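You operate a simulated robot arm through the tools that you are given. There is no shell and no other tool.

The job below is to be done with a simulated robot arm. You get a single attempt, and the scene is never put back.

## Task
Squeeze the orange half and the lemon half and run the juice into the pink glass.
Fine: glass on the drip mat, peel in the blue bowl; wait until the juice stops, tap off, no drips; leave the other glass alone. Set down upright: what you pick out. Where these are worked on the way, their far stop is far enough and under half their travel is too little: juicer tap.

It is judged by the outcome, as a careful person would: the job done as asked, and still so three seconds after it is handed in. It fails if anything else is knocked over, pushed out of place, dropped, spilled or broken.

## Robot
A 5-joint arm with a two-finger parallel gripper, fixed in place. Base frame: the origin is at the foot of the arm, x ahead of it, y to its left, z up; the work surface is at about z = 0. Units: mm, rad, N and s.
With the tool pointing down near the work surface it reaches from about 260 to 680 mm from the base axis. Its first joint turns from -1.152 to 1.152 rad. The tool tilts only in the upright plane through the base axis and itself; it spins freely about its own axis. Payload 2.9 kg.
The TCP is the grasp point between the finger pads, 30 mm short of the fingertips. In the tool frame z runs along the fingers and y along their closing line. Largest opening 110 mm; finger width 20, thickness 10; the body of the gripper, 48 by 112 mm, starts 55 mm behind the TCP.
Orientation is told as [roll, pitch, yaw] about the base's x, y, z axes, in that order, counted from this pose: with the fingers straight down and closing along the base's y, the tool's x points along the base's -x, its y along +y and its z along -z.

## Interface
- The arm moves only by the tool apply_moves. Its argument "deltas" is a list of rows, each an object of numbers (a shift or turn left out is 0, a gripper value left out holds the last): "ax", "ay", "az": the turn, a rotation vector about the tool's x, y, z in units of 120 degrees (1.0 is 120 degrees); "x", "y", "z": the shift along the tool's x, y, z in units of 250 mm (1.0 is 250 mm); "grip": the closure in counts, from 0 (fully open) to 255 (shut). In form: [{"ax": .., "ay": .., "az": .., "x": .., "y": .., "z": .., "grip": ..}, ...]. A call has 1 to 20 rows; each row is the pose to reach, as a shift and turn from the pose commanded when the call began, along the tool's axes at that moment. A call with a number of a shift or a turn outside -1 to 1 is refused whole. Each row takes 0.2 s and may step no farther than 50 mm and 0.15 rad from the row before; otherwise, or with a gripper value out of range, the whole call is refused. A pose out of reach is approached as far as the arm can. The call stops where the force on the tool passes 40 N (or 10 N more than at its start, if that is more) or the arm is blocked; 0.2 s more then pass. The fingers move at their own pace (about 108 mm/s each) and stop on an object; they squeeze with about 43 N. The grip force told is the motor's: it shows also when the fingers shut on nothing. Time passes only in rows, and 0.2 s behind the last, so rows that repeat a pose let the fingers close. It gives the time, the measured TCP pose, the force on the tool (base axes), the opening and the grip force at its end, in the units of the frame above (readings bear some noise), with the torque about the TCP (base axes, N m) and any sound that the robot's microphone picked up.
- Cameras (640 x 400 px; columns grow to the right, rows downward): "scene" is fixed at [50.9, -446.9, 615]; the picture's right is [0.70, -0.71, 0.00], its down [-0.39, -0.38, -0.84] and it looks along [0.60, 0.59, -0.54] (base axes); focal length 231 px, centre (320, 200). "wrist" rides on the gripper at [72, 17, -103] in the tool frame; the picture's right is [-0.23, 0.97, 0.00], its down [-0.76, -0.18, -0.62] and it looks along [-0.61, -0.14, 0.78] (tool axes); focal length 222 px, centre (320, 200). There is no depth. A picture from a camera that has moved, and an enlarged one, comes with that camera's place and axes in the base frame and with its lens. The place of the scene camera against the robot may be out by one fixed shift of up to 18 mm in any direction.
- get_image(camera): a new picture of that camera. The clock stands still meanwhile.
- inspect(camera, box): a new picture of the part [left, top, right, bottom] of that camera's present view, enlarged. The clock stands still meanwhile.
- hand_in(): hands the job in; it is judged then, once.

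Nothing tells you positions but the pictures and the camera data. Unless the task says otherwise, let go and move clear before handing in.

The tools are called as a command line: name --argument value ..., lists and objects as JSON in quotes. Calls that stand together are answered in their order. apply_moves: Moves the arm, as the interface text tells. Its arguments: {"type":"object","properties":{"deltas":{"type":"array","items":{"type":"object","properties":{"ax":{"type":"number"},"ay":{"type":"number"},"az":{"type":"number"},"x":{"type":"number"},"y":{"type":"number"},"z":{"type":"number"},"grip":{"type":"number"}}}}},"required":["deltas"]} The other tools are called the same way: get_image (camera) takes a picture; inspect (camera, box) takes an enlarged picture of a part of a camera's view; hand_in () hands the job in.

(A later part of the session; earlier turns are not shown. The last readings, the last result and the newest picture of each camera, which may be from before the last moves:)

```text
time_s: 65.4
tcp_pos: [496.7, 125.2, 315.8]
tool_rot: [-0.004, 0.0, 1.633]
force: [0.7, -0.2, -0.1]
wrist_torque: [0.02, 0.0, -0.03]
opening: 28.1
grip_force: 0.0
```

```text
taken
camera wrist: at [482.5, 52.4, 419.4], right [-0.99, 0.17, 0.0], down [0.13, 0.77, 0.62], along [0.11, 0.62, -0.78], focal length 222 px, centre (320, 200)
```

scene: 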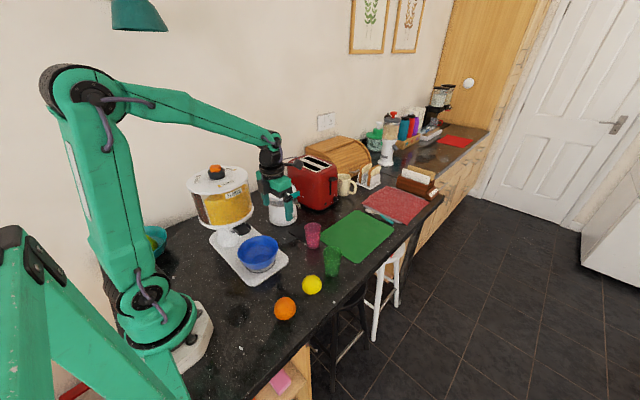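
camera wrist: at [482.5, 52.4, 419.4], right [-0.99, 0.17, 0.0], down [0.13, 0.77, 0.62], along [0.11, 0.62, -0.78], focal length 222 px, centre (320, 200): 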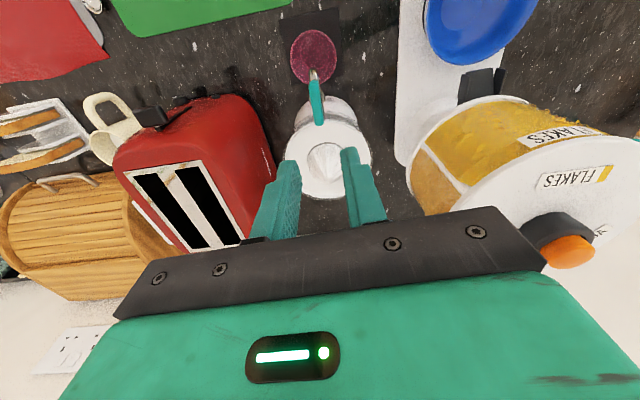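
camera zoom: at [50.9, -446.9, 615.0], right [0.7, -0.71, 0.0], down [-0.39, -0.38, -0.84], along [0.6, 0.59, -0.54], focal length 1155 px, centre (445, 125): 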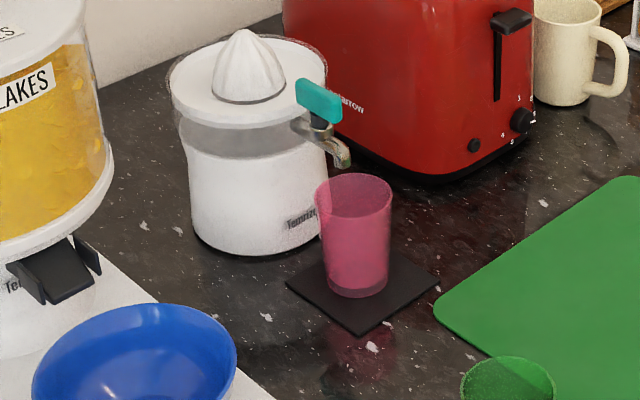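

The tap is open, aligned with the spout, with the glass under it and the juicer unmoved. Next I'll fetch the lemon half, crossing high to above (348, -117) while spinning back to yaw 0.

apply_moves --deltas '[{"x": 0.06, "y": 0.04, "az": 0.06, "grip": 100}, {"x": 0.13, "y": 0.09, "az": 0.12, "grip": 50}, {"x": 0.21, "y": 0.15, "z": 0.02, "az": 0.18, "grip": 0}, {"x": 0.29, "y": 0.2, "z": 0.04, "az": 0.24}, {"x": 0.37, "y": 0.26, "z": 0.06, "az": 0.3}, {"x": 0.45, "y": 0.32, "z": 0.08, "az": 0.36}, {"x": 0.53, "y": 0.37, "z": 0.1, "az": 0.42}, {"x": 0.61, "y": 0.43, "z": 0.12, "az": 0.48}, {"x": 0.69, "y": 0.49, "z": 0.14, "az": 0.54}, {"x": 0.77, "y": 0.54, "z": 0.16, "az": 0.6}, {"x": 0.84, "y": 0.59, "z": 0.19, "az": 0.66}, {"x": 0.9, "y": 0.635, "z": 0.22, "az": 0.72}, {"x": 0.929, "y": 0.655, "z": 0.26, "az": 0.78}, {"x": 0.929, "y": 0.655, "z": 0.26, "az": 0.78}, {"x": 0.929, "y": 0.655, "z": 0.26, "az": 0.78}]'

get_image --camera "wrist"

inspect --camera "wrist" --box '[230, 0, 420, 170]'

```text
time_s: 68.6
tcp_pos: [347.8, -117.0, 254.3]
tool_rot: [-0.003, -0.005, 0.001]
force: [-0.1, 0.0, 0.0]
wrist_torque: [-0.01, -0.02, 0.0]
opening: 109.9
grip_force: 0.0
```

```text
taken
camera wrist: at [273.7, -99.7, 357.0], right [0.23, 0.97, 0.0], down [0.76, -0.18, 0.63], along [0.61, -0.14, -0.78], focal length 222 px, centre (320, 200)
```

wrist: 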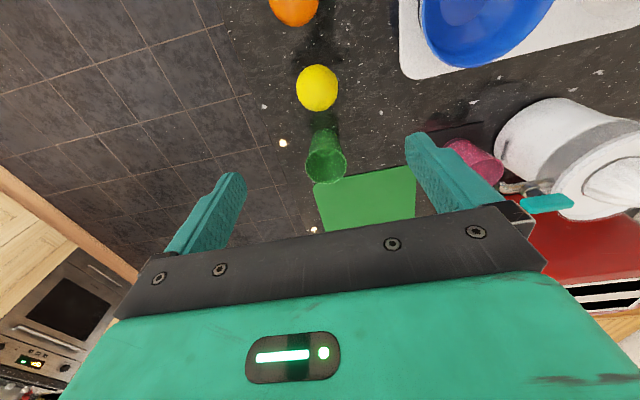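

```text
2.35 times, centred on (325, 85) of wrist
camera zoom: at [273.7, -99.7, 357.0], right [0.23, 0.97, 0.0], down [0.76, -0.18, 0.63], along [0.61, -0.14, -0.78], focal length 523 px, centre (308, 471)
```

zoom: 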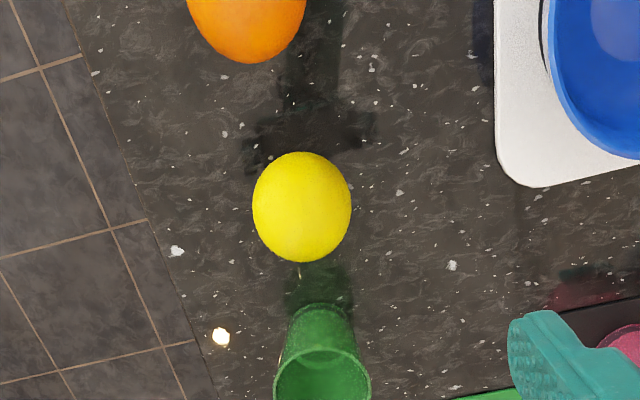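

The lemon half is near (346, -119) with a diameter of about 58 mm. I'll lower partway and re-measure.

apply_moves --deltas '[{"z": 0.12, "ay": 0.0}, {"z": 0.26}, {"z": 0.4}, {"z": 0.5}, {"z": 0.5}, {"z": 0.5}]'

get_image --camera "wrist"

inspect --camera "wrist" --box '[230, 50, 420, 220]'

```text
time_s: 70.0
tcp_pos: [347.1, -116.9, 129.2]
tool_rot: [-0.002, -0.006, -0.001]
force: [0.4, -0.6, -0.1]
wrist_torque: [-0.02, -0.03, -0.03]
opening: 110.1
grip_force: 0.1
```

```text
taken
camera wrist: at [273.7, -99.2, 231.2], right [0.23, 0.97, 0.0], down [0.76, -0.18, 0.63], along [0.61, -0.14, -0.78], focal length 222 px, centre (320, 200)
```

wrist: 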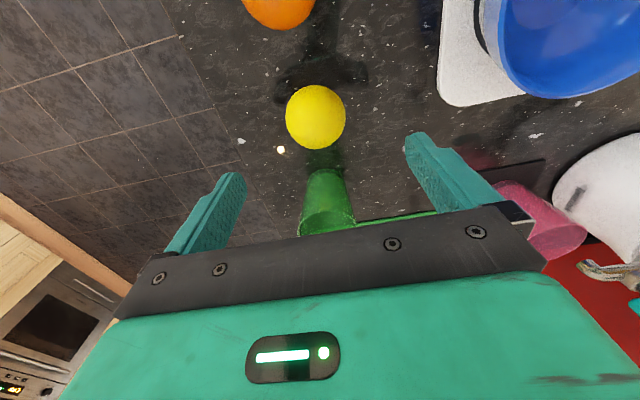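

```text
2.35 times, centred on (325, 135) of wrist
camera zoom: at [273.7, -99.2, 231.2], right [0.23, 0.97, 0.0], down [0.76, -0.18, 0.63], along [0.61, -0.14, -0.78], focal length 523 px, centre (308, 353)
```

zoom: 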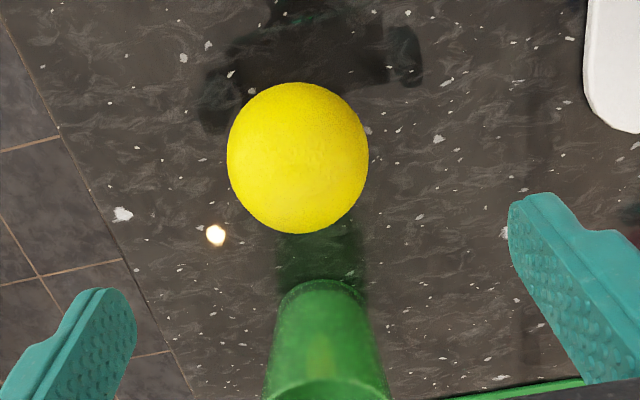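

I'll centre on the lemon (shift about -2.5 mm in x and -3 mm in y), level the tool and descend to fingertip height just above the counter.

apply_moves --deltas '[{"x": 0.01, "y": -0.012, "ay": 0.0028, "z": 0.05}, {"x": 0.01, "y": -0.012, "ay": 0.0028, "z": 0.18}, {"x": 0.01, "y": -0.012, "ay": 0.0028, "z": 0.28}, {"x": 0.01, "y": -0.012, "ay": 0.0028, "z": 0.34}, {"x": 0.01, "y": -0.012, "ay": 0.0028, "z": 0.36}, {"x": 0.01, "y": -0.012, "ay": 0.0028, "z": 0.36}]'

get_image --camera "wrist"

inspect --camera "scene" --box '[270, 230, 370, 310]'

```text
time_s: 71.4
tcp_pos: [345.5, -122.0, 38.2]
tool_rot: [0.001, -0.002, -0.002]
force: [0.6, -0.6, -0.5]
wrist_torque: [-0.04, -0.04, 0.01]
opening: 109.5
grip_force: 0.2
```

```text
taken
camera wrist: at [272.5, -104.2, 143.6], right [0.23, 0.97, 0.0], down [0.76, -0.18, 0.62], along [0.61, -0.14, -0.78], focal length 222 px, centre (320, 200)
```

wrist: 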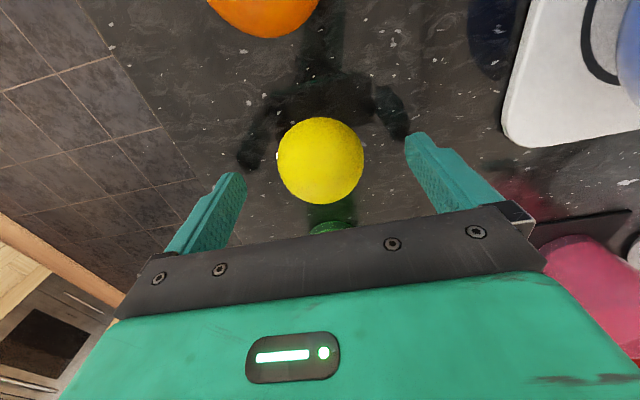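

```text
5.00 times, centred on (320, 270) of scene
camera zoom: at [50.9, -446.9, 615.0], right [0.7, -0.71, 0.0], down [-0.39, -0.38, -0.84], along [0.6, 0.59, -0.54], focal length 1155 px, centre (320, -150)
```

zoom: 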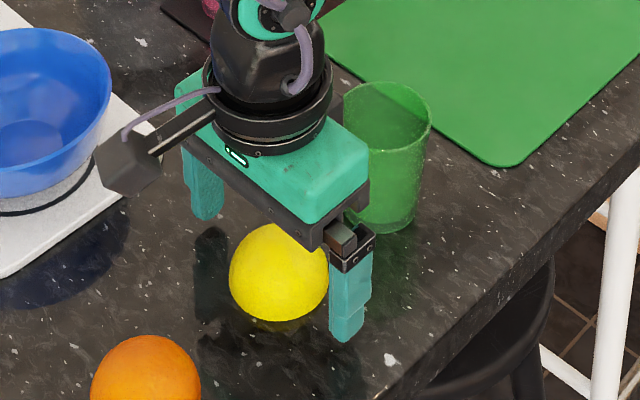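

The lemon sits midway between the fingers at (347.5, -121). I'll adjust 2 mm, lower 4 mm and close on it.

apply_moves --deltas '[{"x": -0.007, "y": 0.002}, {"x": -0.007, "y": 0.002, "z": 0.01}, {"x": -0.007, "y": 0.002, "z": 0.017}, {"x": -0.007, "y": 0.002, "z": 0.017, "grip": 60}, {"x": -0.007, "y": 0.002, "z": 0.017, "grip": 100}, {"x": -0.007, "y": 0.002, "z": 0.017, "grip": 120}, {"x": -0.007, "y": 0.002, "z": 0.017, "grip": 135}, {"x": -0.007, "y": 0.002, "z": 0.017, "grip": 150}, {"x": -0.007, "y": 0.002, "z": 0.017, "grip": 150}, {"x": -0.007, "y": 0.002, "z": 0.017, "grip": 150}]'

get_image --camera "wrist"

```text
time_s: 73.6
tcp_pos: [348.2, -123.1, 35.7]
tool_rot: [-0.002, -0.001, -0.001]
force: [0.3, -0.2, -0.6]
wrist_torque: [-0.03, 0.02, -0.02]
opening: 58.7
grip_force: 43.4
```

```text
taken
camera wrist: at [274.7, -105.8, 138.9], right [0.23, 0.97, 0.0], down [0.76, -0.18, 0.62], along [0.61, -0.14, -0.78], focal length 222 px, centre (320, 200)
```

wrist: 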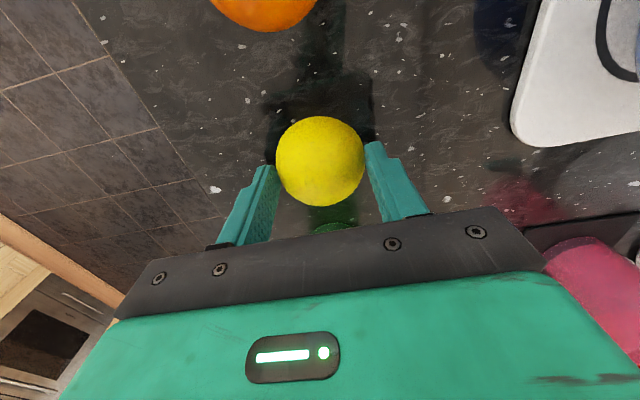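

It's gripped at 58.7 mm. I'll lift carefully and look at the held half.

apply_moves --deltas '[{"z": -0.02}, {"z": -0.06}, {"z": -0.12}, {"z": -0.24}, {"z": -0.4}, {"z": -0.56}, {"z": -0.72}, {"z": -0.88}, {"z": -0.9}, {"z": -0.9}]'

get_image --camera "wrist"

inspect --camera "scene" --box '[230, 130, 390, 290]'

```text
time_s: 75.8
tcp_pos: [349.8, -122.5, 262.4]
tool_rot: [0.0, -0.002, 0.0]
force: [0.0, -0.6, -0.3]
wrist_torque: [-0.03, -0.01, 0.04]
opening: 59.0
grip_force: 42.7
```

```text
taken
camera wrist: at [276.8, -105.1, 364.8], right [0.23, 0.97, 0.0], down [0.76, -0.18, 0.62], along [0.61, -0.14, -0.78], focal length 222 px, centre (320, 200)
```

wrist: 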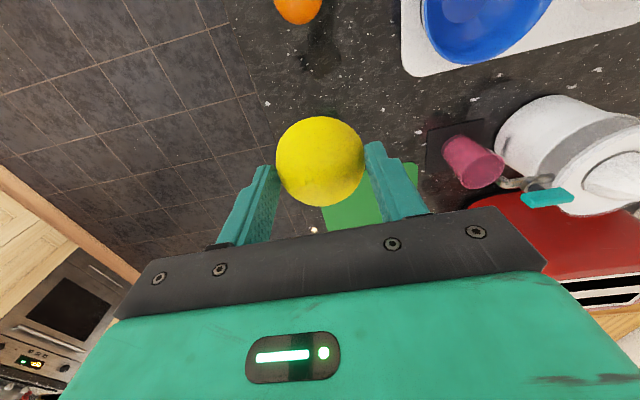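

```text
2.50 times, centred on (310, 210) of scene
camera zoom: at [50.9, -446.9, 615.0], right [0.7, -0.71, 0.0], down [-0.39, -0.38, -0.84], along [0.6, 0.59, -0.54], focal length 578 px, centre (345, 175)
```

zoom: 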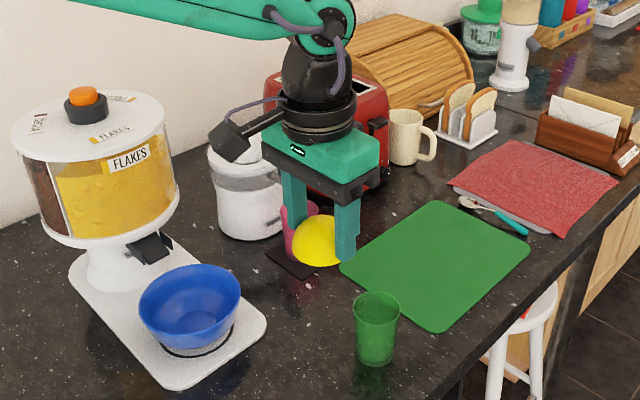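

The lemon half is held level, cut face down, and all else is undisturbed. I'll carry it over to the juicer in two moves at this height.

apply_moves --deltas '[{"x": -0.03, "y": 0.06}, {"x": -0.08, "y": 0.16}, {"x": -0.14, "y": 0.29}, {"x": -0.2, "y": 0.42}, {"x": -0.25, "y": 0.55}, {"x": -0.29, "y": 0.64}, {"x": -0.3, "y": 0.664}, {"x": -0.3, "y": 0.664}]'

apply_moves --deltas '[{"x": -0.03, "y": 0.06}, {"x": -0.08, "y": 0.16}, {"x": -0.14, "y": 0.29}, {"x": -0.2, "y": 0.42}, {"x": -0.25, "y": 0.55}, {"x": -0.29, "y": 0.64}, {"x": -0.3, "y": 0.668}, {"x": -0.3, "y": 0.668}, {"x": -0.3, "y": 0.668}]'

get_image --camera "wrist"

get_image --camera "scene"

```text
time_s: 77.6
tcp_pos: [424.4, 48.1, 257.5]
tool_rot: [-0.002, 0.001, -0.001]
force: [0.5, -0.8, -0.7]
wrist_torque: [0.02, -0.01, 0.01]
opening: 58.9
grip_force: 42.8
```

```text
time_s: 79.6
tcp_pos: [498.6, 212.6, 255.5]
tool_rot: [-0.003, 0.003, -0.001]
force: [0.0, 0.6, -0.6]
wrist_torque: [0.01, -0.04, 0.01]
opening: 58.7
grip_force: 43.4
```

```text
taken
camera wrist: at [425.9, 230.5, 360.2], right [0.23, 0.97, 0.0], down [0.76, -0.18, 0.62], along [0.6, -0.14, -0.78], focal length 222 px, centre (320, 200)
```

wrist: 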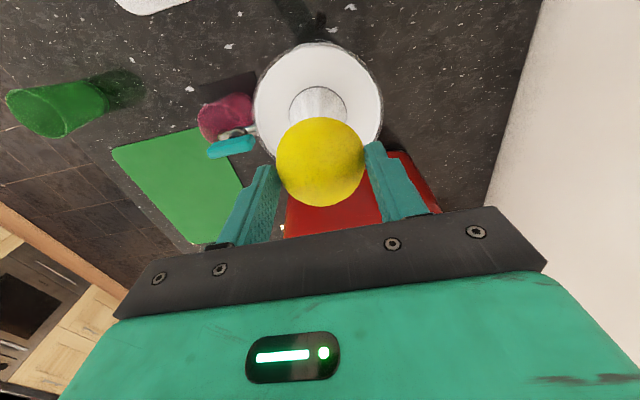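

```text
taken
```

scene: 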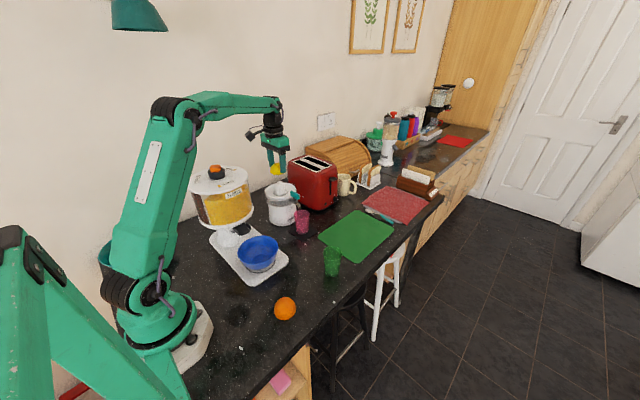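

I'm above the juicer with the lemon. I'll check the alignment of the cone and lemon in both views.

inspect --camera "wrist" --box '[235, 30, 405, 180]'

inspect --camera "scene" --box '[245, 130, 325, 230]'

```text
2.67 times, centred on (320, 105) of wrist
camera zoom: at [425.9, 230.5, 360.2], right [0.23, 0.97, 0.0], down [0.76, -0.18, 0.62], along [0.6, -0.14, -0.78], focal length 592 px, centre (320, 453)
```

zoom: 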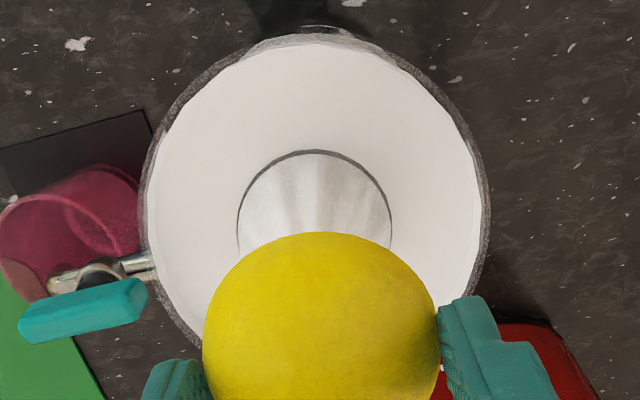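

```text
4.00 times, centred on (285, 180) of scene
camera zoom: at [50.9, -446.9, 615.0], right [0.7, -0.71, 0.0], down [-0.39, -0.38, -0.84], along [0.6, 0.59, -0.54], focal length 924 px, centre (460, 280)
```

zoom: 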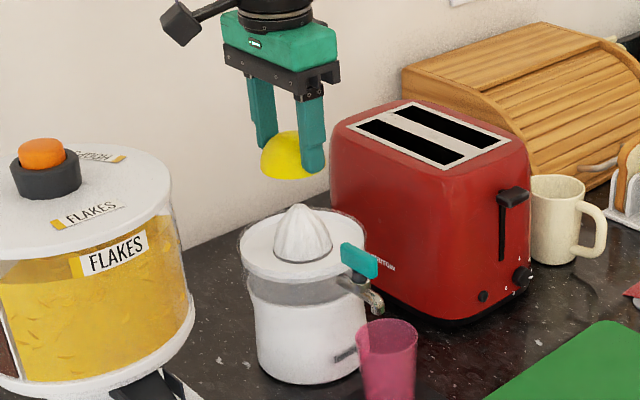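

The cone axis is near (498.5, 211.3), so I need about 2 mm in -y. I'll adjust and lower toward the cone tip.

apply_moves --deltas '[{"y": -0.007}, {"y": -0.007, "z": 0.04}, {"y": -0.007, "z": 0.09}, {"y": -0.007, "z": 0.12}, {"y": -0.007, "z": 0.12}, {"y": -0.007, "z": 0.12}]'

inspect --camera "scene" --box '[255, 150, 325, 230]'

get_image --camera "wrist"

```text
time_s: 81.0
tcp_pos: [499.1, 210.4, 228.2]
tool_rot: [-0.004, 0.003, 0.002]
force: [0.2, 0.1, -1.0]
wrist_torque: [0.02, -0.01, 0.02]
opening: 58.8
grip_force: 43.0
```

```text
5.00 times, centred on (290, 190) of scene
camera zoom: at [50.9, -446.9, 615.0], right [0.7, -0.71, 0.0], down [-0.39, -0.38, -0.84], along [0.6, 0.59, -0.54], focal length 1155 px, centre (470, 250)
```

zoom: 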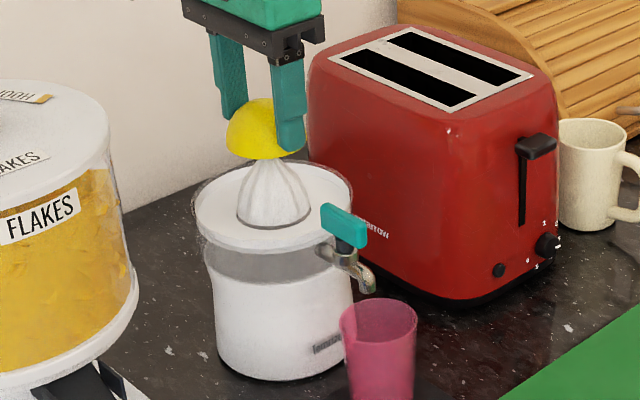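

```text
taken
camera wrist: at [426.0, 228.6, 331.9], right [0.23, 0.97, 0.0], down [0.76, -0.18, 0.62], along [0.6, -0.14, -0.78], focal length 222 px, centre (320, 200)
```

wrist: 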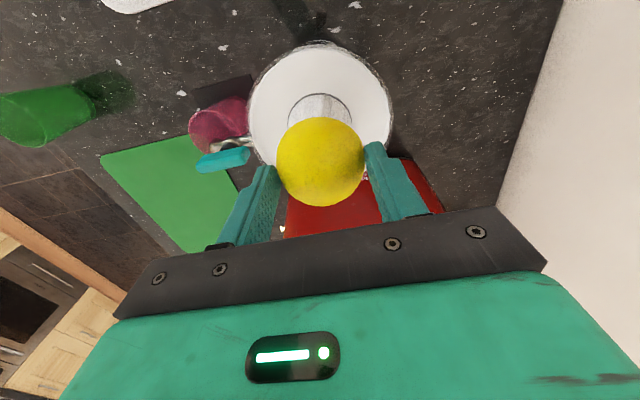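

The lemon is lined up over the cone. I'll descend in small steps, feeling for contact.

apply_moves --deltas '[{"z": 0.008}, {"z": 0.016}, {"z": 0.024}, {"z": 0.024}]'

apply_moves --deltas '[{"z": 0.006}, {"z": 0.012}, {"z": 0.018}, {"z": 0.018}]'

```text
time_s: 82.0
tcp_pos: [499.2, 210.0, 221.8]
tool_rot: [-0.002, 0.002, 0.001]
force: [0.3, -0.3, -0.8]
wrist_torque: [0.01, -0.01, 0.01]
opening: 58.5
grip_force: 43.2
```

```text
time_s: 83.0
tcp_pos: [499.6, 210.8, 218.0]
tool_rot: [-0.002, 0.002, -0.001]
force: [0.0, -0.9, 0.4]
wrist_torque: [0.0, -0.01, 0.05]
opening: 58.7
grip_force: 42.6
```

apply_moves --deltas '[{"z": 0.006}, {"z": 0.012}, {"z": 0.018}, {"z": 0.018}]'

apply_moves --deltas '[{"z": 0.006}, {"z": 0.012}, {"z": 0.018}, {"z": 0.018}]'

inspect --camera "scene" --box '[255, 160, 325, 240]'

```text
time_s: 84.0
tcp_pos: [498.0, 211.7, 214.1]
tool_rot: [-0.001, 0.005, 0.0]
force: [0.3, -0.1, 0.2]
wrist_torque: [0.0, -0.01, -0.01]
opening: 58.6
grip_force: 42.8
```

```text
time_s: 85.0
tcp_pos: [499.1, 210.9, 209.6]
tool_rot: [-0.004, 0.004, 0.001]
force: [-0.1, -0.4, -0.9]
wrist_torque: [-0.02, 0.01, -0.03]
opening: 58.7
grip_force: 43.0
```

```text
5.00 times, centred on (290, 200) of scene
camera zoom: at [50.9, -446.9, 615.0], right [0.7, -0.71, 0.0], down [-0.39, -0.38, -0.84], along [0.6, 0.59, -0.54], focal length 1155 px, centre (470, 200)
```

zoom: 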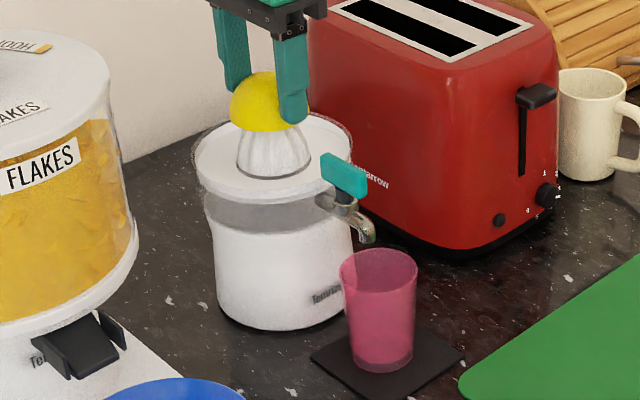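

There's no contact force yet; the half is starting to swallow the cone tip. I'll keep going down in small steps.

apply_moves --deltas '[{"z": 0.008}, {"z": 0.016}, {"z": 0.024}, {"z": 0.024}]'

apply_moves --deltas '[{"z": 0.008}, {"z": 0.016}, {"z": 0.024}, {"z": 0.024}]'

inspect --camera "scene" --box '[255, 160, 325, 240]'

```text
time_s: 86.0
tcp_pos: [499.0, 211.5, 202.7]
tool_rot: [-0.002, 0.003, -0.001]
force: [-0.3, 0.3, 0.1]
wrist_torque: [0.0, 0.0, -0.02]
opening: 58.6
grip_force: 42.7
```

```text
time_s: 87.0
tcp_pos: [500.0, 210.7, 196.5]
tool_rot: [-0.001, 0.003, 0.0]
force: [-0.1, 0.1, -0.3]
wrist_torque: [-0.04, -0.03, -0.01]
opening: 58.7
grip_force: 42.8
```

```text
5.00 times, centred on (290, 200) of scene
camera zoom: at [50.9, -446.9, 615.0], right [0.7, -0.71, 0.0], down [-0.39, -0.38, -0.84], along [0.6, 0.59, -0.54], focal length 1155 px, centre (470, 200)
```

zoom: 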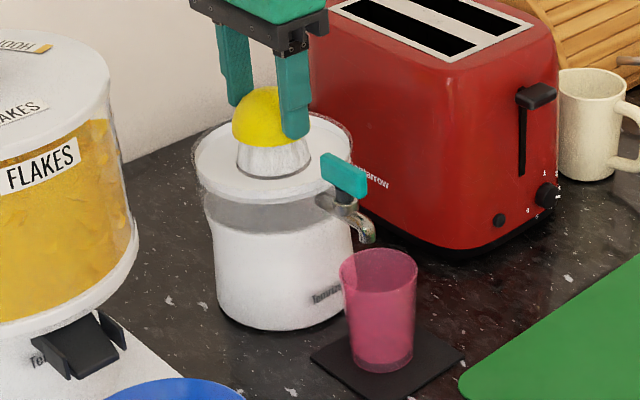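

apply_moves --deltas '[{"z": 0.008}, {"z": 0.016}, {"z": 0.016}]'

apply_moves --deltas '[{"z": 0.008}, {"z": 0.016}, {"z": 0.016}]'

apply_moves --deltas '[{"z": 0.008}, {"z": 0.016}, {"z": 0.016}]'

inspect --camera "scene" --box '[255, 160, 325, 240]'

```text
time_s: 87.8
tcp_pos: [500.6, 211.5, 192.0]
tool_rot: [-0.002, 0.002, -0.001]
force: [-2.1, -0.4, 0.2]
wrist_torque: [-0.06, 0.09, -0.01]
opening: 58.8
grip_force: 43.5
```

```text
time_s: 88.6
tcp_pos: [498.9, 210.3, 188.9]
tool_rot: [-0.002, 0.002, 0.002]
force: [-5.4, 5.8, 6.8]
wrist_torque: [0.22, 0.28, 0.01]
opening: 58.7
grip_force: 42.8
```

```text
time_s: 89.4
tcp_pos: [499.4, 210.7, 188.2]
tool_rot: [0.0, -0.002, 0.0]
force: [-14.0, 4.2, 33.3]
wrist_torque: [0.15, 0.58, -0.02]
opening: 58.8
grip_force: 42.8
```

```text
5.00 times, centred on (290, 200) of scene
camera zoom: at [50.7, -447.0, 614.9], right [0.7, -0.71, 0.0], down [-0.39, -0.38, -0.84], along [0.6, 0.59, -0.54], focal length 1155 px, centre (470, 200)
```

zoom: 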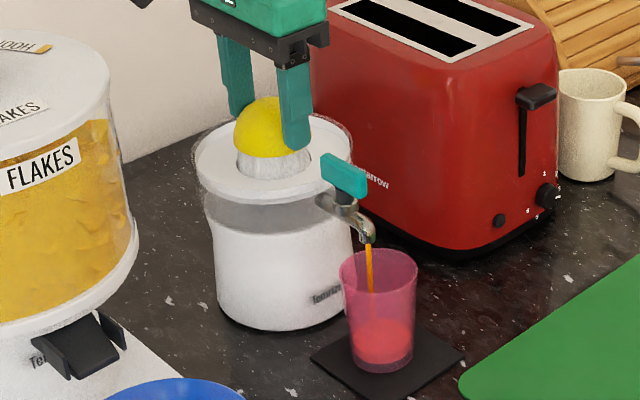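

Juice is running from the spout into the pink glass. I'll hold the press, shift slightly +x to relieve the side force, and watch.

apply_moves --deltas '[{"x": -0.003}, {"x": -0.006}, {"x": -0.006}, {"x": -0.006}, {"x": -0.006}]'

inspect --camera "scene" --box '[255, 160, 325, 240]'

```text
time_s: 90.6
tcp_pos: [500.1, 209.8, 187.2]
tool_rot: [-0.002, 0.003, 0.0]
force: [-21.1, 3.5, 33.4]
wrist_torque: [0.13, 0.82, -0.03]
opening: 58.8
grip_force: 43.0
```

```text
5.00 times, centred on (290, 200) of scene
camera zoom: at [50.7, -447.0, 614.9], right [0.7, -0.71, 0.0], down [-0.39, -0.38, -0.84], along [0.6, 0.59, -0.54], focal length 1155 px, centre (470, 200)
```

zoom: 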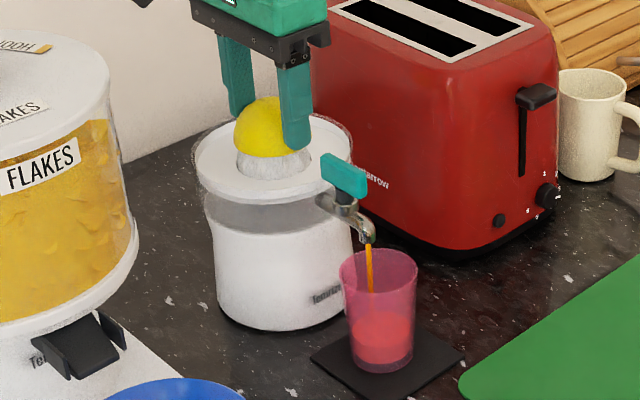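

Side force grew, so the correction should go the other way. I'll shift back toward -x while still holding the press.

apply_moves --deltas '[{"x": 0.004}, {"x": 0.008}, {"x": 0.012}, {"x": 0.012}, {"x": 0.012}]'

inspect --camera "scene" --box '[255, 160, 325, 240]'

```text
time_s: 91.8
tcp_pos: [498.4, 210.9, 186.1]
tool_rot: [0.0, -0.005, -0.003]
force: [7.7, -1.0, 26.6]
wrist_torque: [-0.04, -0.12, -0.01]
opening: 58.6
grip_force: 43.1
```

```text
5.00 times, centred on (290, 200) of scene
camera zoom: at [50.7, -447.0, 614.9], right [0.7, -0.71, 0.0], down [-0.39, -0.38, -0.84], along [0.6, 0.59, -0.54], focal length 1155 px, centre (470, 200)
```

zoom: 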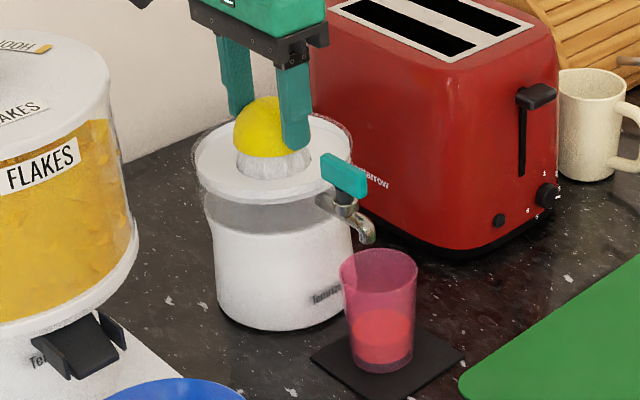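

The flow has stopped for now. To be sure the lemon is fully squeezed, I'll press a touch more and twist a little.

apply_moves --deltas '[{"x": -0.002, "z": 0.003}, {"x": -0.002, "z": 0.005}, {"x": -0.002, "z": 0.005, "az": 0.05}, {"x": -0.002, "z": 0.005, "az": 0.1}, {"x": -0.002, "z": 0.005, "az": 0.15}, {"x": -0.002, "z": 0.005, "az": 0.1}, {"x": -0.002, "z": 0.005, "az": 0.05}, {"x": -0.002, "z": 0.005, "az": 0.0}, {"x": -0.002, "z": 0.005, "az": -0.05}, {"x": -0.002, "z": 0.005, "az": -0.1}, {"x": -0.002, "z": 0.005, "az": -0.15}, {"x": -0.002, "z": 0.005, "az": -0.1}, {"x": -0.002, "z": 0.005, "az": -0.05}, {"x": -0.002, "z": 0.005, "az": 0.0}, {"x": -0.002, "z": 0.005, "az": 0.0}]'

inspect --camera "scene" --box '[255, 160, 325, 240]'

```text
time_s: 95.0
tcp_pos: [499.2, 210.6, 186.2]
tool_rot: [0.002, -0.002, -0.002]
force: [2.0, -1.0, 28.4]
wrist_torque: [-0.05, -0.08, -0.01]
opening: 58.9
grip_force: 43.3
```

```text
5.00 times, centred on (290, 200) of scene
camera zoom: at [50.7, -447.0, 614.9], right [0.7, -0.71, 0.0], down [-0.39, -0.38, -0.84], along [0.6, 0.59, -0.54], focal length 1155 px, centre (470, 200)
```

zoom: 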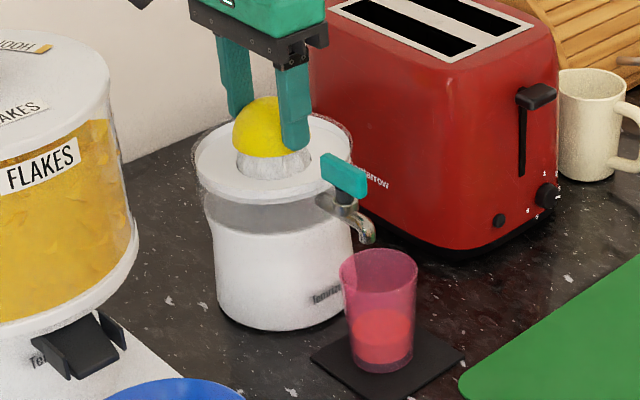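

apply_moves --deltas '[{"z": 0.002}, {"z": 0.004}, {"z": 0.004}, {"z": 0.004, "az": 0.06}, {"z": 0.004, "az": 0.0}, {"z": 0.004}]'

inspect --camera "scene" --box '[275, 180, 335, 250]'

```text
time_s: 96.4
tcp_pos: [501.0, 210.7, 185.8]
tool_rot: [0.002, -0.005, 0.0]
force: [-3.6, -4.9, 36.7]
wrist_torque: [-0.22, 0.06, -0.01]
opening: 58.9
grip_force: 43.7
```

```text
5.71 times, centred on (305, 215) of scene
camera zoom: at [50.6, -447.0, 614.9], right [0.7, -0.71, 0.0], down [-0.39, -0.38, -0.84], along [0.6, 0.59, -0.54], focal length 1320 px, centre (406, 114)
```

zoom: 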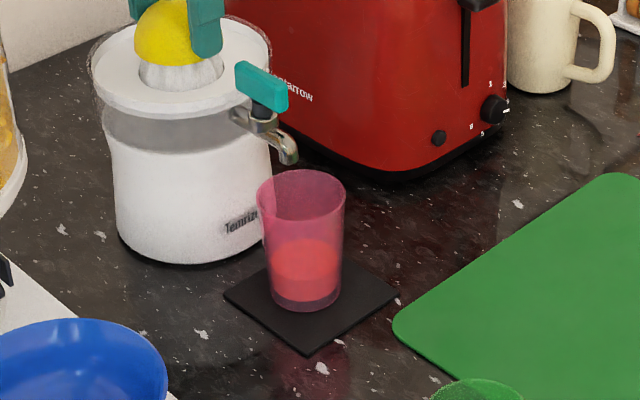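

The lemon gives no more juice even at 37 N. I'll lift the peel straight up off the cone.

apply_moves --deltas '[{"z": -0.006}, {"z": -0.016}, {"z": -0.03}, {"z": -0.06}, {"z": -0.12}, {"z": -0.2}, {"z": -0.3}, {"z": -0.34}, {"z": -0.34}]'

get_image --camera "scene"

inspect --camera "scene" --box '[245, 130, 345, 250]'

```text
time_s: 98.4
tcp_pos: [495.4, 210.1, 265.8]
tool_rot: [-0.001, 0.004, 0.0]
force: [-0.3, -0.4, 0.4]
wrist_torque: [0.02, -0.04, 0.01]
opening: 58.4
grip_force: 43.3
```

```text
taken
```

scene: 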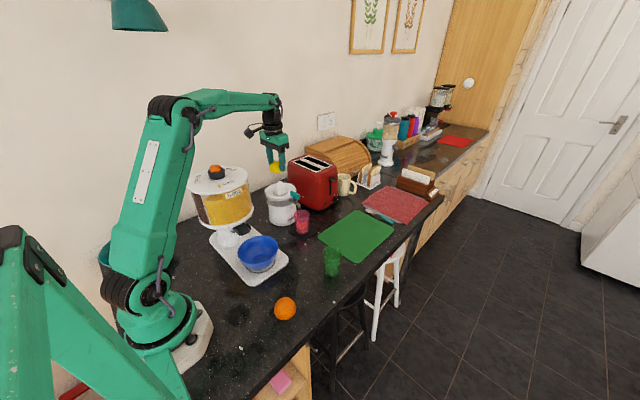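

```text
3.33 times, centred on (295, 190) of scene
camera zoom: at [50.9, -446.9, 615.0], right [0.7, -0.71, 0.0], down [-0.39, -0.38, -0.84], along [0.6, 0.59, -0.54], focal length 770 px, centre (403, 233)
```

zoom: 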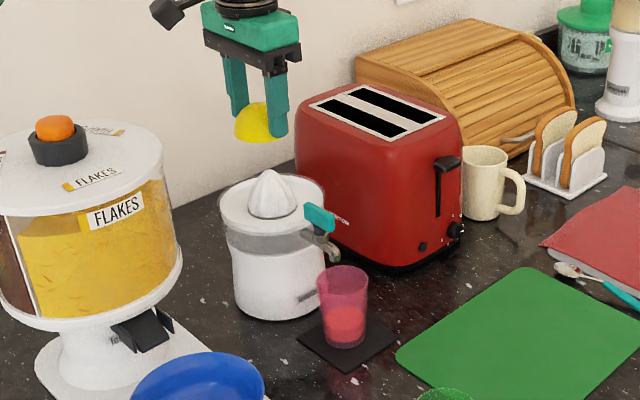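

The lemon peel is still held, and the juicer and glass are fine. I'll carry it around clear of the dispenser to above the blue bowl: first -y, then back toward the base.

apply_moves --deltas '[{"y": -0.06}, {"y": -0.18}, {"y": -0.34}, {"y": -0.5}, {"y": -0.62}, {"y": -0.68}, {"x": 0.06, "y": -0.68}, {"x": 0.18, "y": -0.68}, {"x": 0.34, "y": -0.68}, {"x": 0.5, "y": -0.68}, {"x": 0.66, "y": -0.68}, {"x": 0.78, "y": -0.68}, {"x": 0.8, "y": -0.68}, {"x": 0.8, "y": -0.68}]'

get_image --camera "wrist"

inspect --camera "scene" --box '[190, 130, 310, 290]'

```text
time_s: 101.4
tcp_pos: [299.5, 38.6, 267.3]
tool_rot: [0.0, 0.001, -0.001]
force: [0.3, -0.9, -1.4]
wrist_torque: [0.01, 0.04, 0.0]
opening: 58.8
grip_force: 43.0
```

```text
taken
camera wrist: at [224.7, 56.4, 371.5], right [0.23, 0.97, 0.0], down [0.76, -0.18, 0.62], along [0.61, -0.14, -0.78], focal length 222 px, centre (320, 200)
```

wrist: 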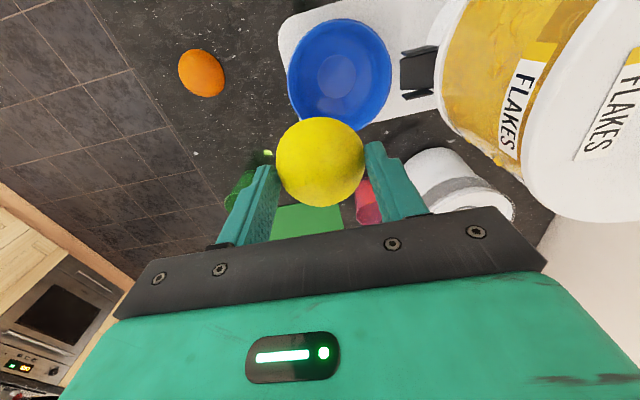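

```text
2.50 times, centred on (250, 210) of scene
camera zoom: at [50.9, -446.9, 615.0], right [0.7, -0.71, 0.0], down [-0.39, -0.38, -0.84], along [0.6, 0.59, -0.54], focal length 578 px, centre (495, 175)
```

zoom: 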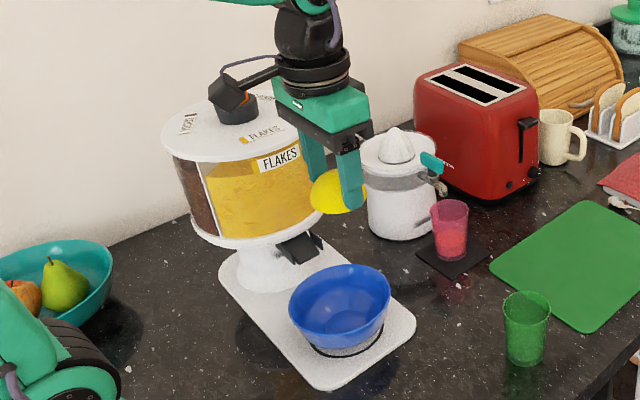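

I can see the bowl well from here. I'll zoom to measure the bowl and the dispenser chute.

inspect --camera "wrist" --box '[260, 0, 460, 140]'

inspect --camera "scene" --box '[215, 215, 305, 290]'

```text
2.86 times, centred on (360, 70) of wrist
camera zoom: at [224.7, 56.4, 371.5], right [0.23, 0.97, 0.0], down [0.76, -0.18, 0.62], along [0.61, -0.14, -0.78], focal length 635 px, centre (206, 571)
```

zoom: 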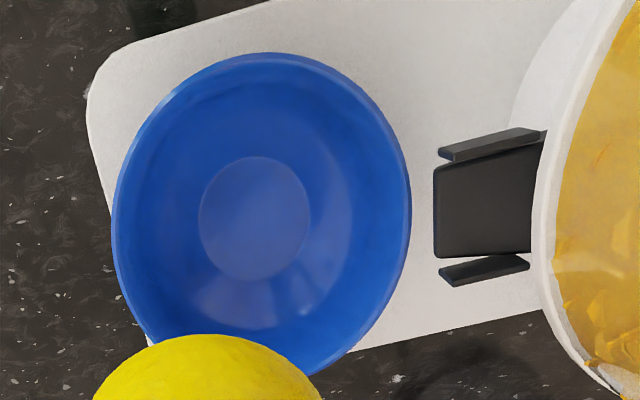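

```text
5.33 times, centred on (260, 252) of scene
camera zoom: at [50.9, -446.9, 615.0], right [0.7, -0.71, 0.0], down [-0.39, -0.38, -0.84], along [0.6, 0.59, -0.54], focal length 1232 px, centre (640, -80)
```

zoom: 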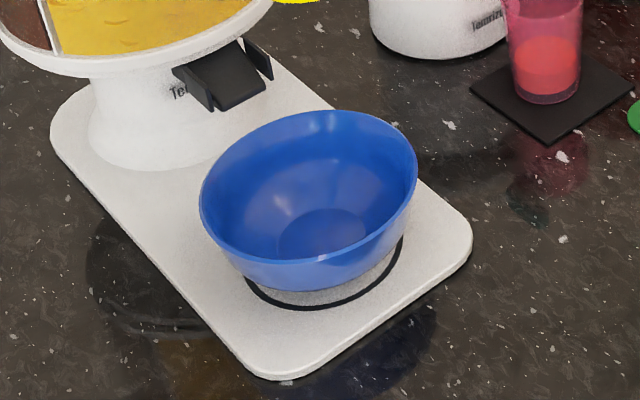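

The bowl is centred near (289, 65), with its rim at about r 65 and z 67. The chute starts at y≈135. I'll go over the bowl with yaw 0 and lower to just above rim height.

apply_moves --deltas '[{"x": 0.03, "y": 0.05}, {"x": 0.066, "y": 0.1}, {"x": 0.066, "y": 0.1, "z": 0.12}, {"x": 0.066, "y": 0.1, "z": 0.28}, {"x": 0.066, "y": 0.1, "z": 0.44}, {"x": 0.066, "y": 0.1, "z": 0.58}, {"x": 0.066, "y": 0.1, "z": 0.66}, {"x": 0.066, "y": 0.1, "z": 0.66}, {"x": 0.066, "y": 0.1, "z": 0.66}]'

get_image --camera "wrist"

inspect --camera "scene" --box '[190, 170, 310, 290]'

```text
time_s: 103.4
tcp_pos: [281.3, 66.3, 105.6]
tool_rot: [0.001, 0.003, -0.001]
force: [0.0, -0.7, -0.4]
wrist_torque: [-0.02, -0.03, 0.04]
opening: 59.1
grip_force: 42.5
```

```text
taken
camera wrist: at [209.1, 82.9, 209.1], right [0.23, 0.97, 0.0], down [0.76, -0.18, 0.62], along [0.61, -0.14, -0.78], focal length 222 px, centre (320, 200)
```

wrist: 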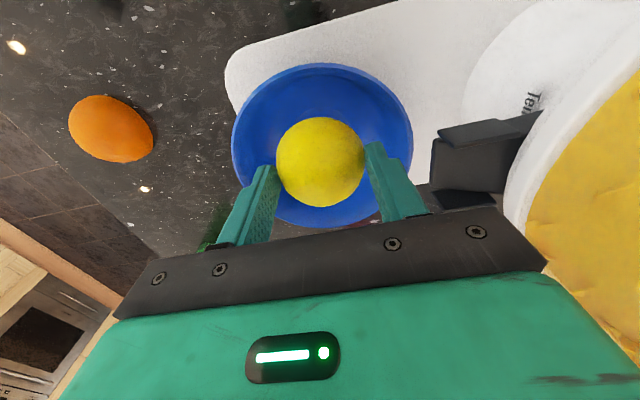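

```text
3.33 times, centred on (250, 230) of scene
camera zoom: at [50.9, -446.9, 615.0], right [0.7, -0.71, 0.0], down [-0.39, -0.38, -0.84], along [0.6, 0.59, -0.54], focal length 770 px, centre (553, 100)
```

zoom: 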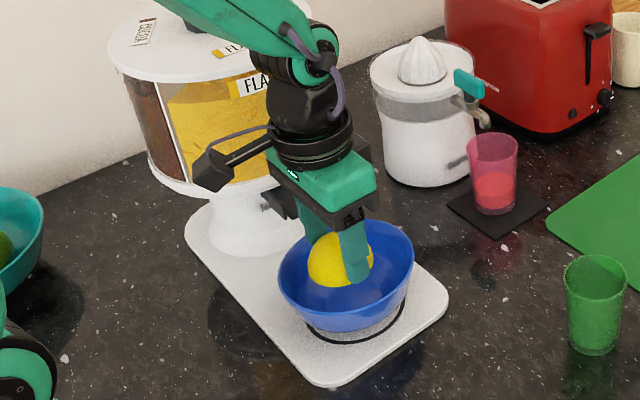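

The lemon is centred over the bowl. I'll lower it into the bowl slowly, feeling for contact.

apply_moves --deltas '[{"z": 0.02}, {"z": 0.04}, {"z": 0.06}, {"z": 0.08}, {"z": 0.08}]'

apply_moves --deltas '[{"z": 0.01}, {"z": 0.02}, {"z": 0.03}, {"z": 0.03}]'

inspect --camera "wrist" --box '[220, 50, 430, 250]'

```text
time_s: 104.6
tcp_pos: [282.7, 64.3, 84.0]
tool_rot: [0.0, 0.002, 0.0]
force: [-0.2, -1.3, -1.4]
wrist_torque: [0.0, 0.01, 0.01]
opening: 59.2
grip_force: 43.1
```

```text
time_s: 105.6
tcp_pos: [283.1, 64.1, 75.5]
tool_rot: [0.0, 0.004, -0.001]
force: [-0.4, 0.8, -0.7]
wrist_torque: [0.05, 0.0, -0.03]
opening: 58.7
grip_force: 43.1
```

```text
2.00 times, centred on (325, 150) of wrist
camera zoom: at [209.6, 82.2, 179.8], right [0.23, 0.97, 0.0], down [0.76, -0.18, 0.62], along [0.61, -0.14, -0.78], focal length 444 px, centre (310, 300)
```

zoom: 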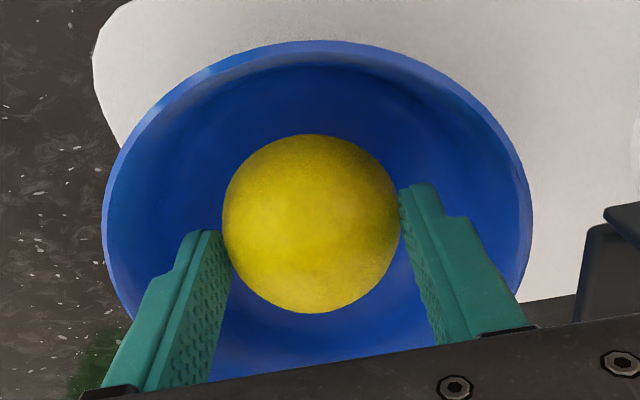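

apply_moves --deltas '[{"z": 0.008}, {"z": 0.016}, {"z": 0.016}]'

apply_moves --deltas '[{"z": 0.008}, {"z": 0.016}, {"z": 0.016}]'

```text
time_s: 106.4
tcp_pos: [281.6, 64.2, 70.6]
tool_rot: [-0.001, 0.004, -0.001]
force: [0.9, 0.1, 0.5]
wrist_torque: [-0.02, 0.02, 0.04]
opening: 58.7
grip_force: 42.3
```

```text
time_s: 107.0
tcp_pos: [282.7, 65.0, 70.9]
tool_rot: [0.0, -0.002, 0.001]
force: [-2.0, 2.0, 7.9]
wrist_torque: [-0.16, 0.12, -0.06]
opening: 58.6
grip_force: 43.4
stopped in row 3: the force on the tool passed its limit at 47 N (the readings are from after the stop); the commanded pose is now the measured one
```

inspect --camera "wrist" --box '[220, 50, 430, 250]'

inspect --camera "scene" --box '[215, 200, 305, 290]'

```text
2.00 times, centred on (325, 150) of wrist
camera zoom: at [209.4, 82.6, 173.1], right [0.23, 0.97, 0.0], down [0.76, -0.18, 0.62], along [0.61, -0.14, -0.78], focal length 444 px, centre (310, 300)
```

zoom: 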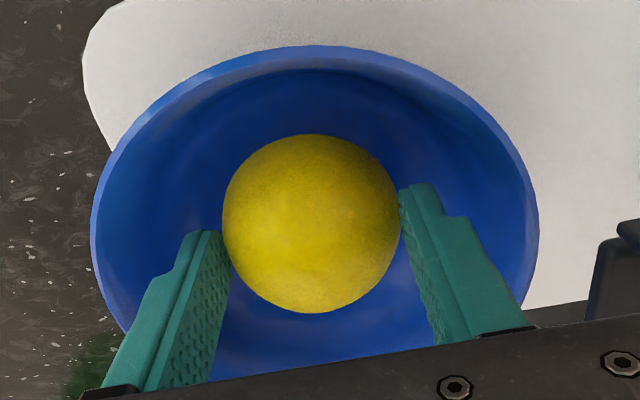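

```text
4.44 times, centred on (260, 245) of scene
camera zoom: at [50.9, -446.9, 615.0], right [0.7, -0.71, 0.0], down [-0.39, -0.38, -0.84], along [0.6, 0.59, -0.54], focal length 1027 px, centre (587, 0)
```

zoom: 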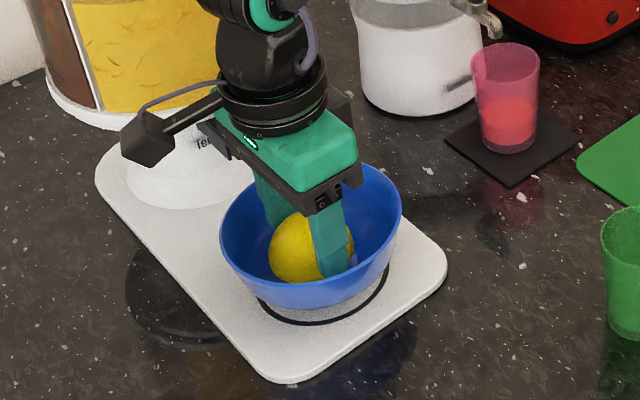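

Contact is at z≈70, with the lemon at the bottom of the bowl and the bowl still on its ring. I'll ease up 1.5 mm, open gradually and withdraw straight up.

apply_moves --deltas '[{"z": -0.006}, {"z": -0.006, "grip": 125}, {"z": -0.006, "grip": 115}, {"z": -0.006, "grip": 108}, {"z": -0.006, "grip": 100}, {"z": -0.006, "grip": 100}]'

inspect --camera "wrist" --box '[220, 50, 430, 250]'

```text
time_s: 108.4
tcp_pos: [282.9, 66.5, 71.6]
tool_rot: [0.0, -0.002, 0.0]
force: [-0.7, -0.1, -2.7]
wrist_torque: [-0.01, 0.0, -0.01]
opening: 60.0
grip_force: 0.1
```

```text
2.00 times, centred on (325, 150) of wrist
camera zoom: at [209.1, 83.0, 174.6], right [0.23, 0.97, 0.0], down [0.76, -0.18, 0.62], along [0.61, -0.14, -0.78], focal length 444 px, centre (310, 300)
```

zoom: 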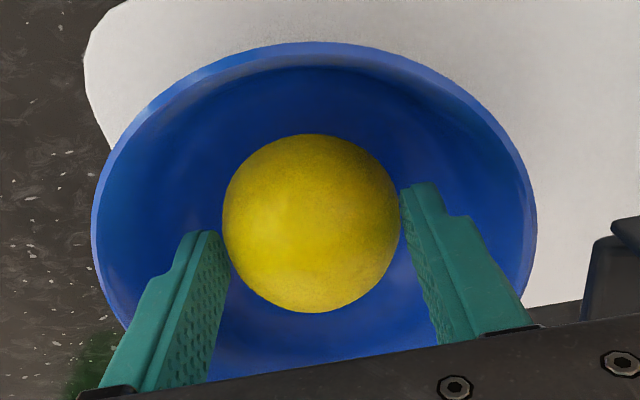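

The opening stopped at 60 mm, so the fingertips are probably near the bowl wall. I'll rise a few millimetres with that slight opening and check again.

apply_moves --deltas '[{"z": -0.008}, {"z": -0.016}, {"z": -0.016}, {"z": -0.016}]'

inspect --camera "wrist" --box '[220, 50, 430, 250]'

inspect --camera "scene" --box '[215, 200, 305, 290]'

```text
time_s: 109.4
tcp_pos: [281.4, 64.6, 75.0]
tool_rot: [0.0, -0.001, -0.001]
force: [-0.5, -0.1, -1.8]
wrist_torque: [-0.03, -0.02, 0.05]
opening: 61.5
grip_force: 0.0
```

```text
2.00 times, centred on (325, 150) of wrist
camera zoom: at [208.8, 82.2, 178.4], right [0.23, 0.97, 0.0], down [0.76, -0.18, 0.62], along [0.61, -0.14, -0.78], focal length 444 px, centre (310, 300)
```

zoom: 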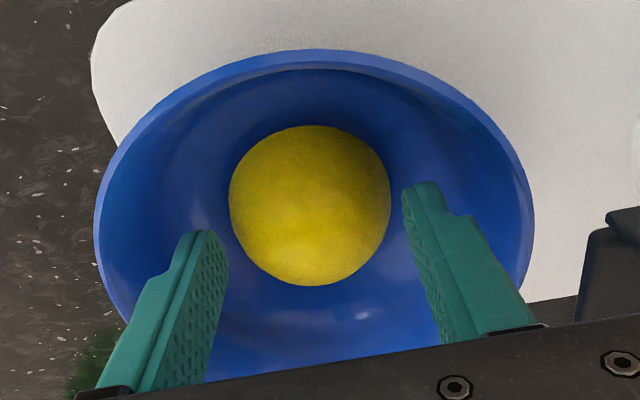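

```text
4.44 times, centred on (260, 245) of scene
camera zoom: at [50.9, -446.9, 615.0], right [0.7, -0.71, 0.0], down [-0.39, -0.38, -0.84], along [0.6, 0.59, -0.54], focal length 1027 px, centre (587, 0)
```

zoom: 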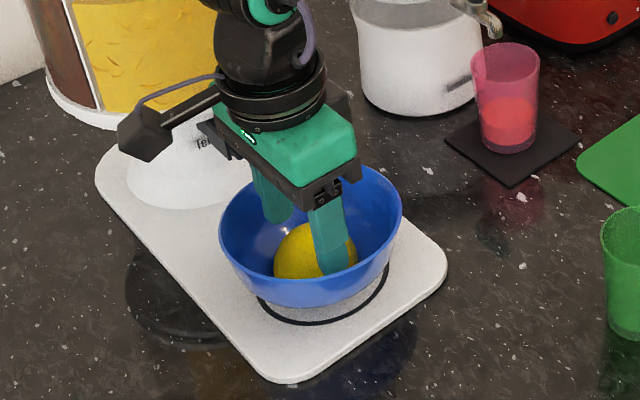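

The lemon peel now rests in the bowl bottom. I'll close slightly so the fingers don't press on the bowl wall, then rise straight out.

apply_moves --deltas '[{"grip": 114}, {"grip": 114}, {"z": -0.02}, {"z": -0.05}, {"z": -0.1}, {"z": -0.2, "grip": 100}, {"z": -0.36, "grip": 60}, {"z": -0.54, "grip": 0}, {"z": -0.7}, {"z": -0.7}]'

get_image --camera "wrist"

inspect --camera "scene" --box '[190, 190, 350, 310]'

```text
time_s: 111.6
tcp_pos: [280.2, 64.7, 249.6]
tool_rot: [0.001, -0.002, -0.001]
force: [0.3, -1.0, 0.1]
wrist_torque: [-0.02, -0.04, -0.01]
opening: 110.1
grip_force: 0.1
```

```text
taken
camera wrist: at [206.6, 81.4, 353.4], right [0.23, 0.97, 0.0], down [0.76, -0.18, 0.62], along [0.61, -0.14, -0.78], focal length 222 px, centre (320, 200)
```

wrist: 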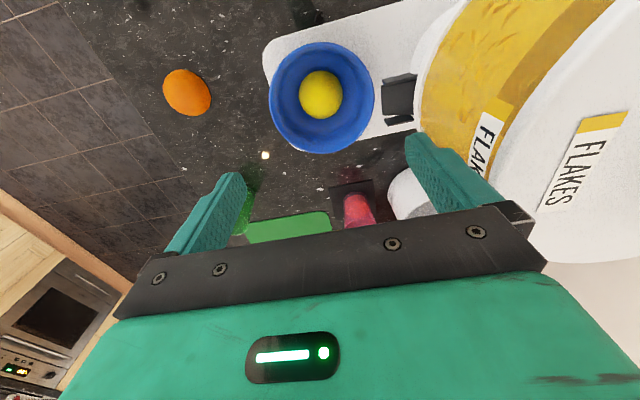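

```text
3.33 times, centred on (270, 250) of scene
camera zoom: at [50.9, -446.9, 615.0], right [0.7, -0.71, 0.0], down [-0.39, -0.38, -0.84], along [0.6, 0.59, -0.54], focal length 770 px, centre (487, 33)
```

zoom: 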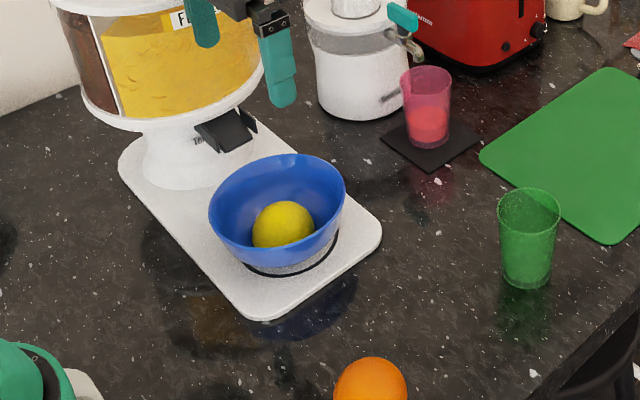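

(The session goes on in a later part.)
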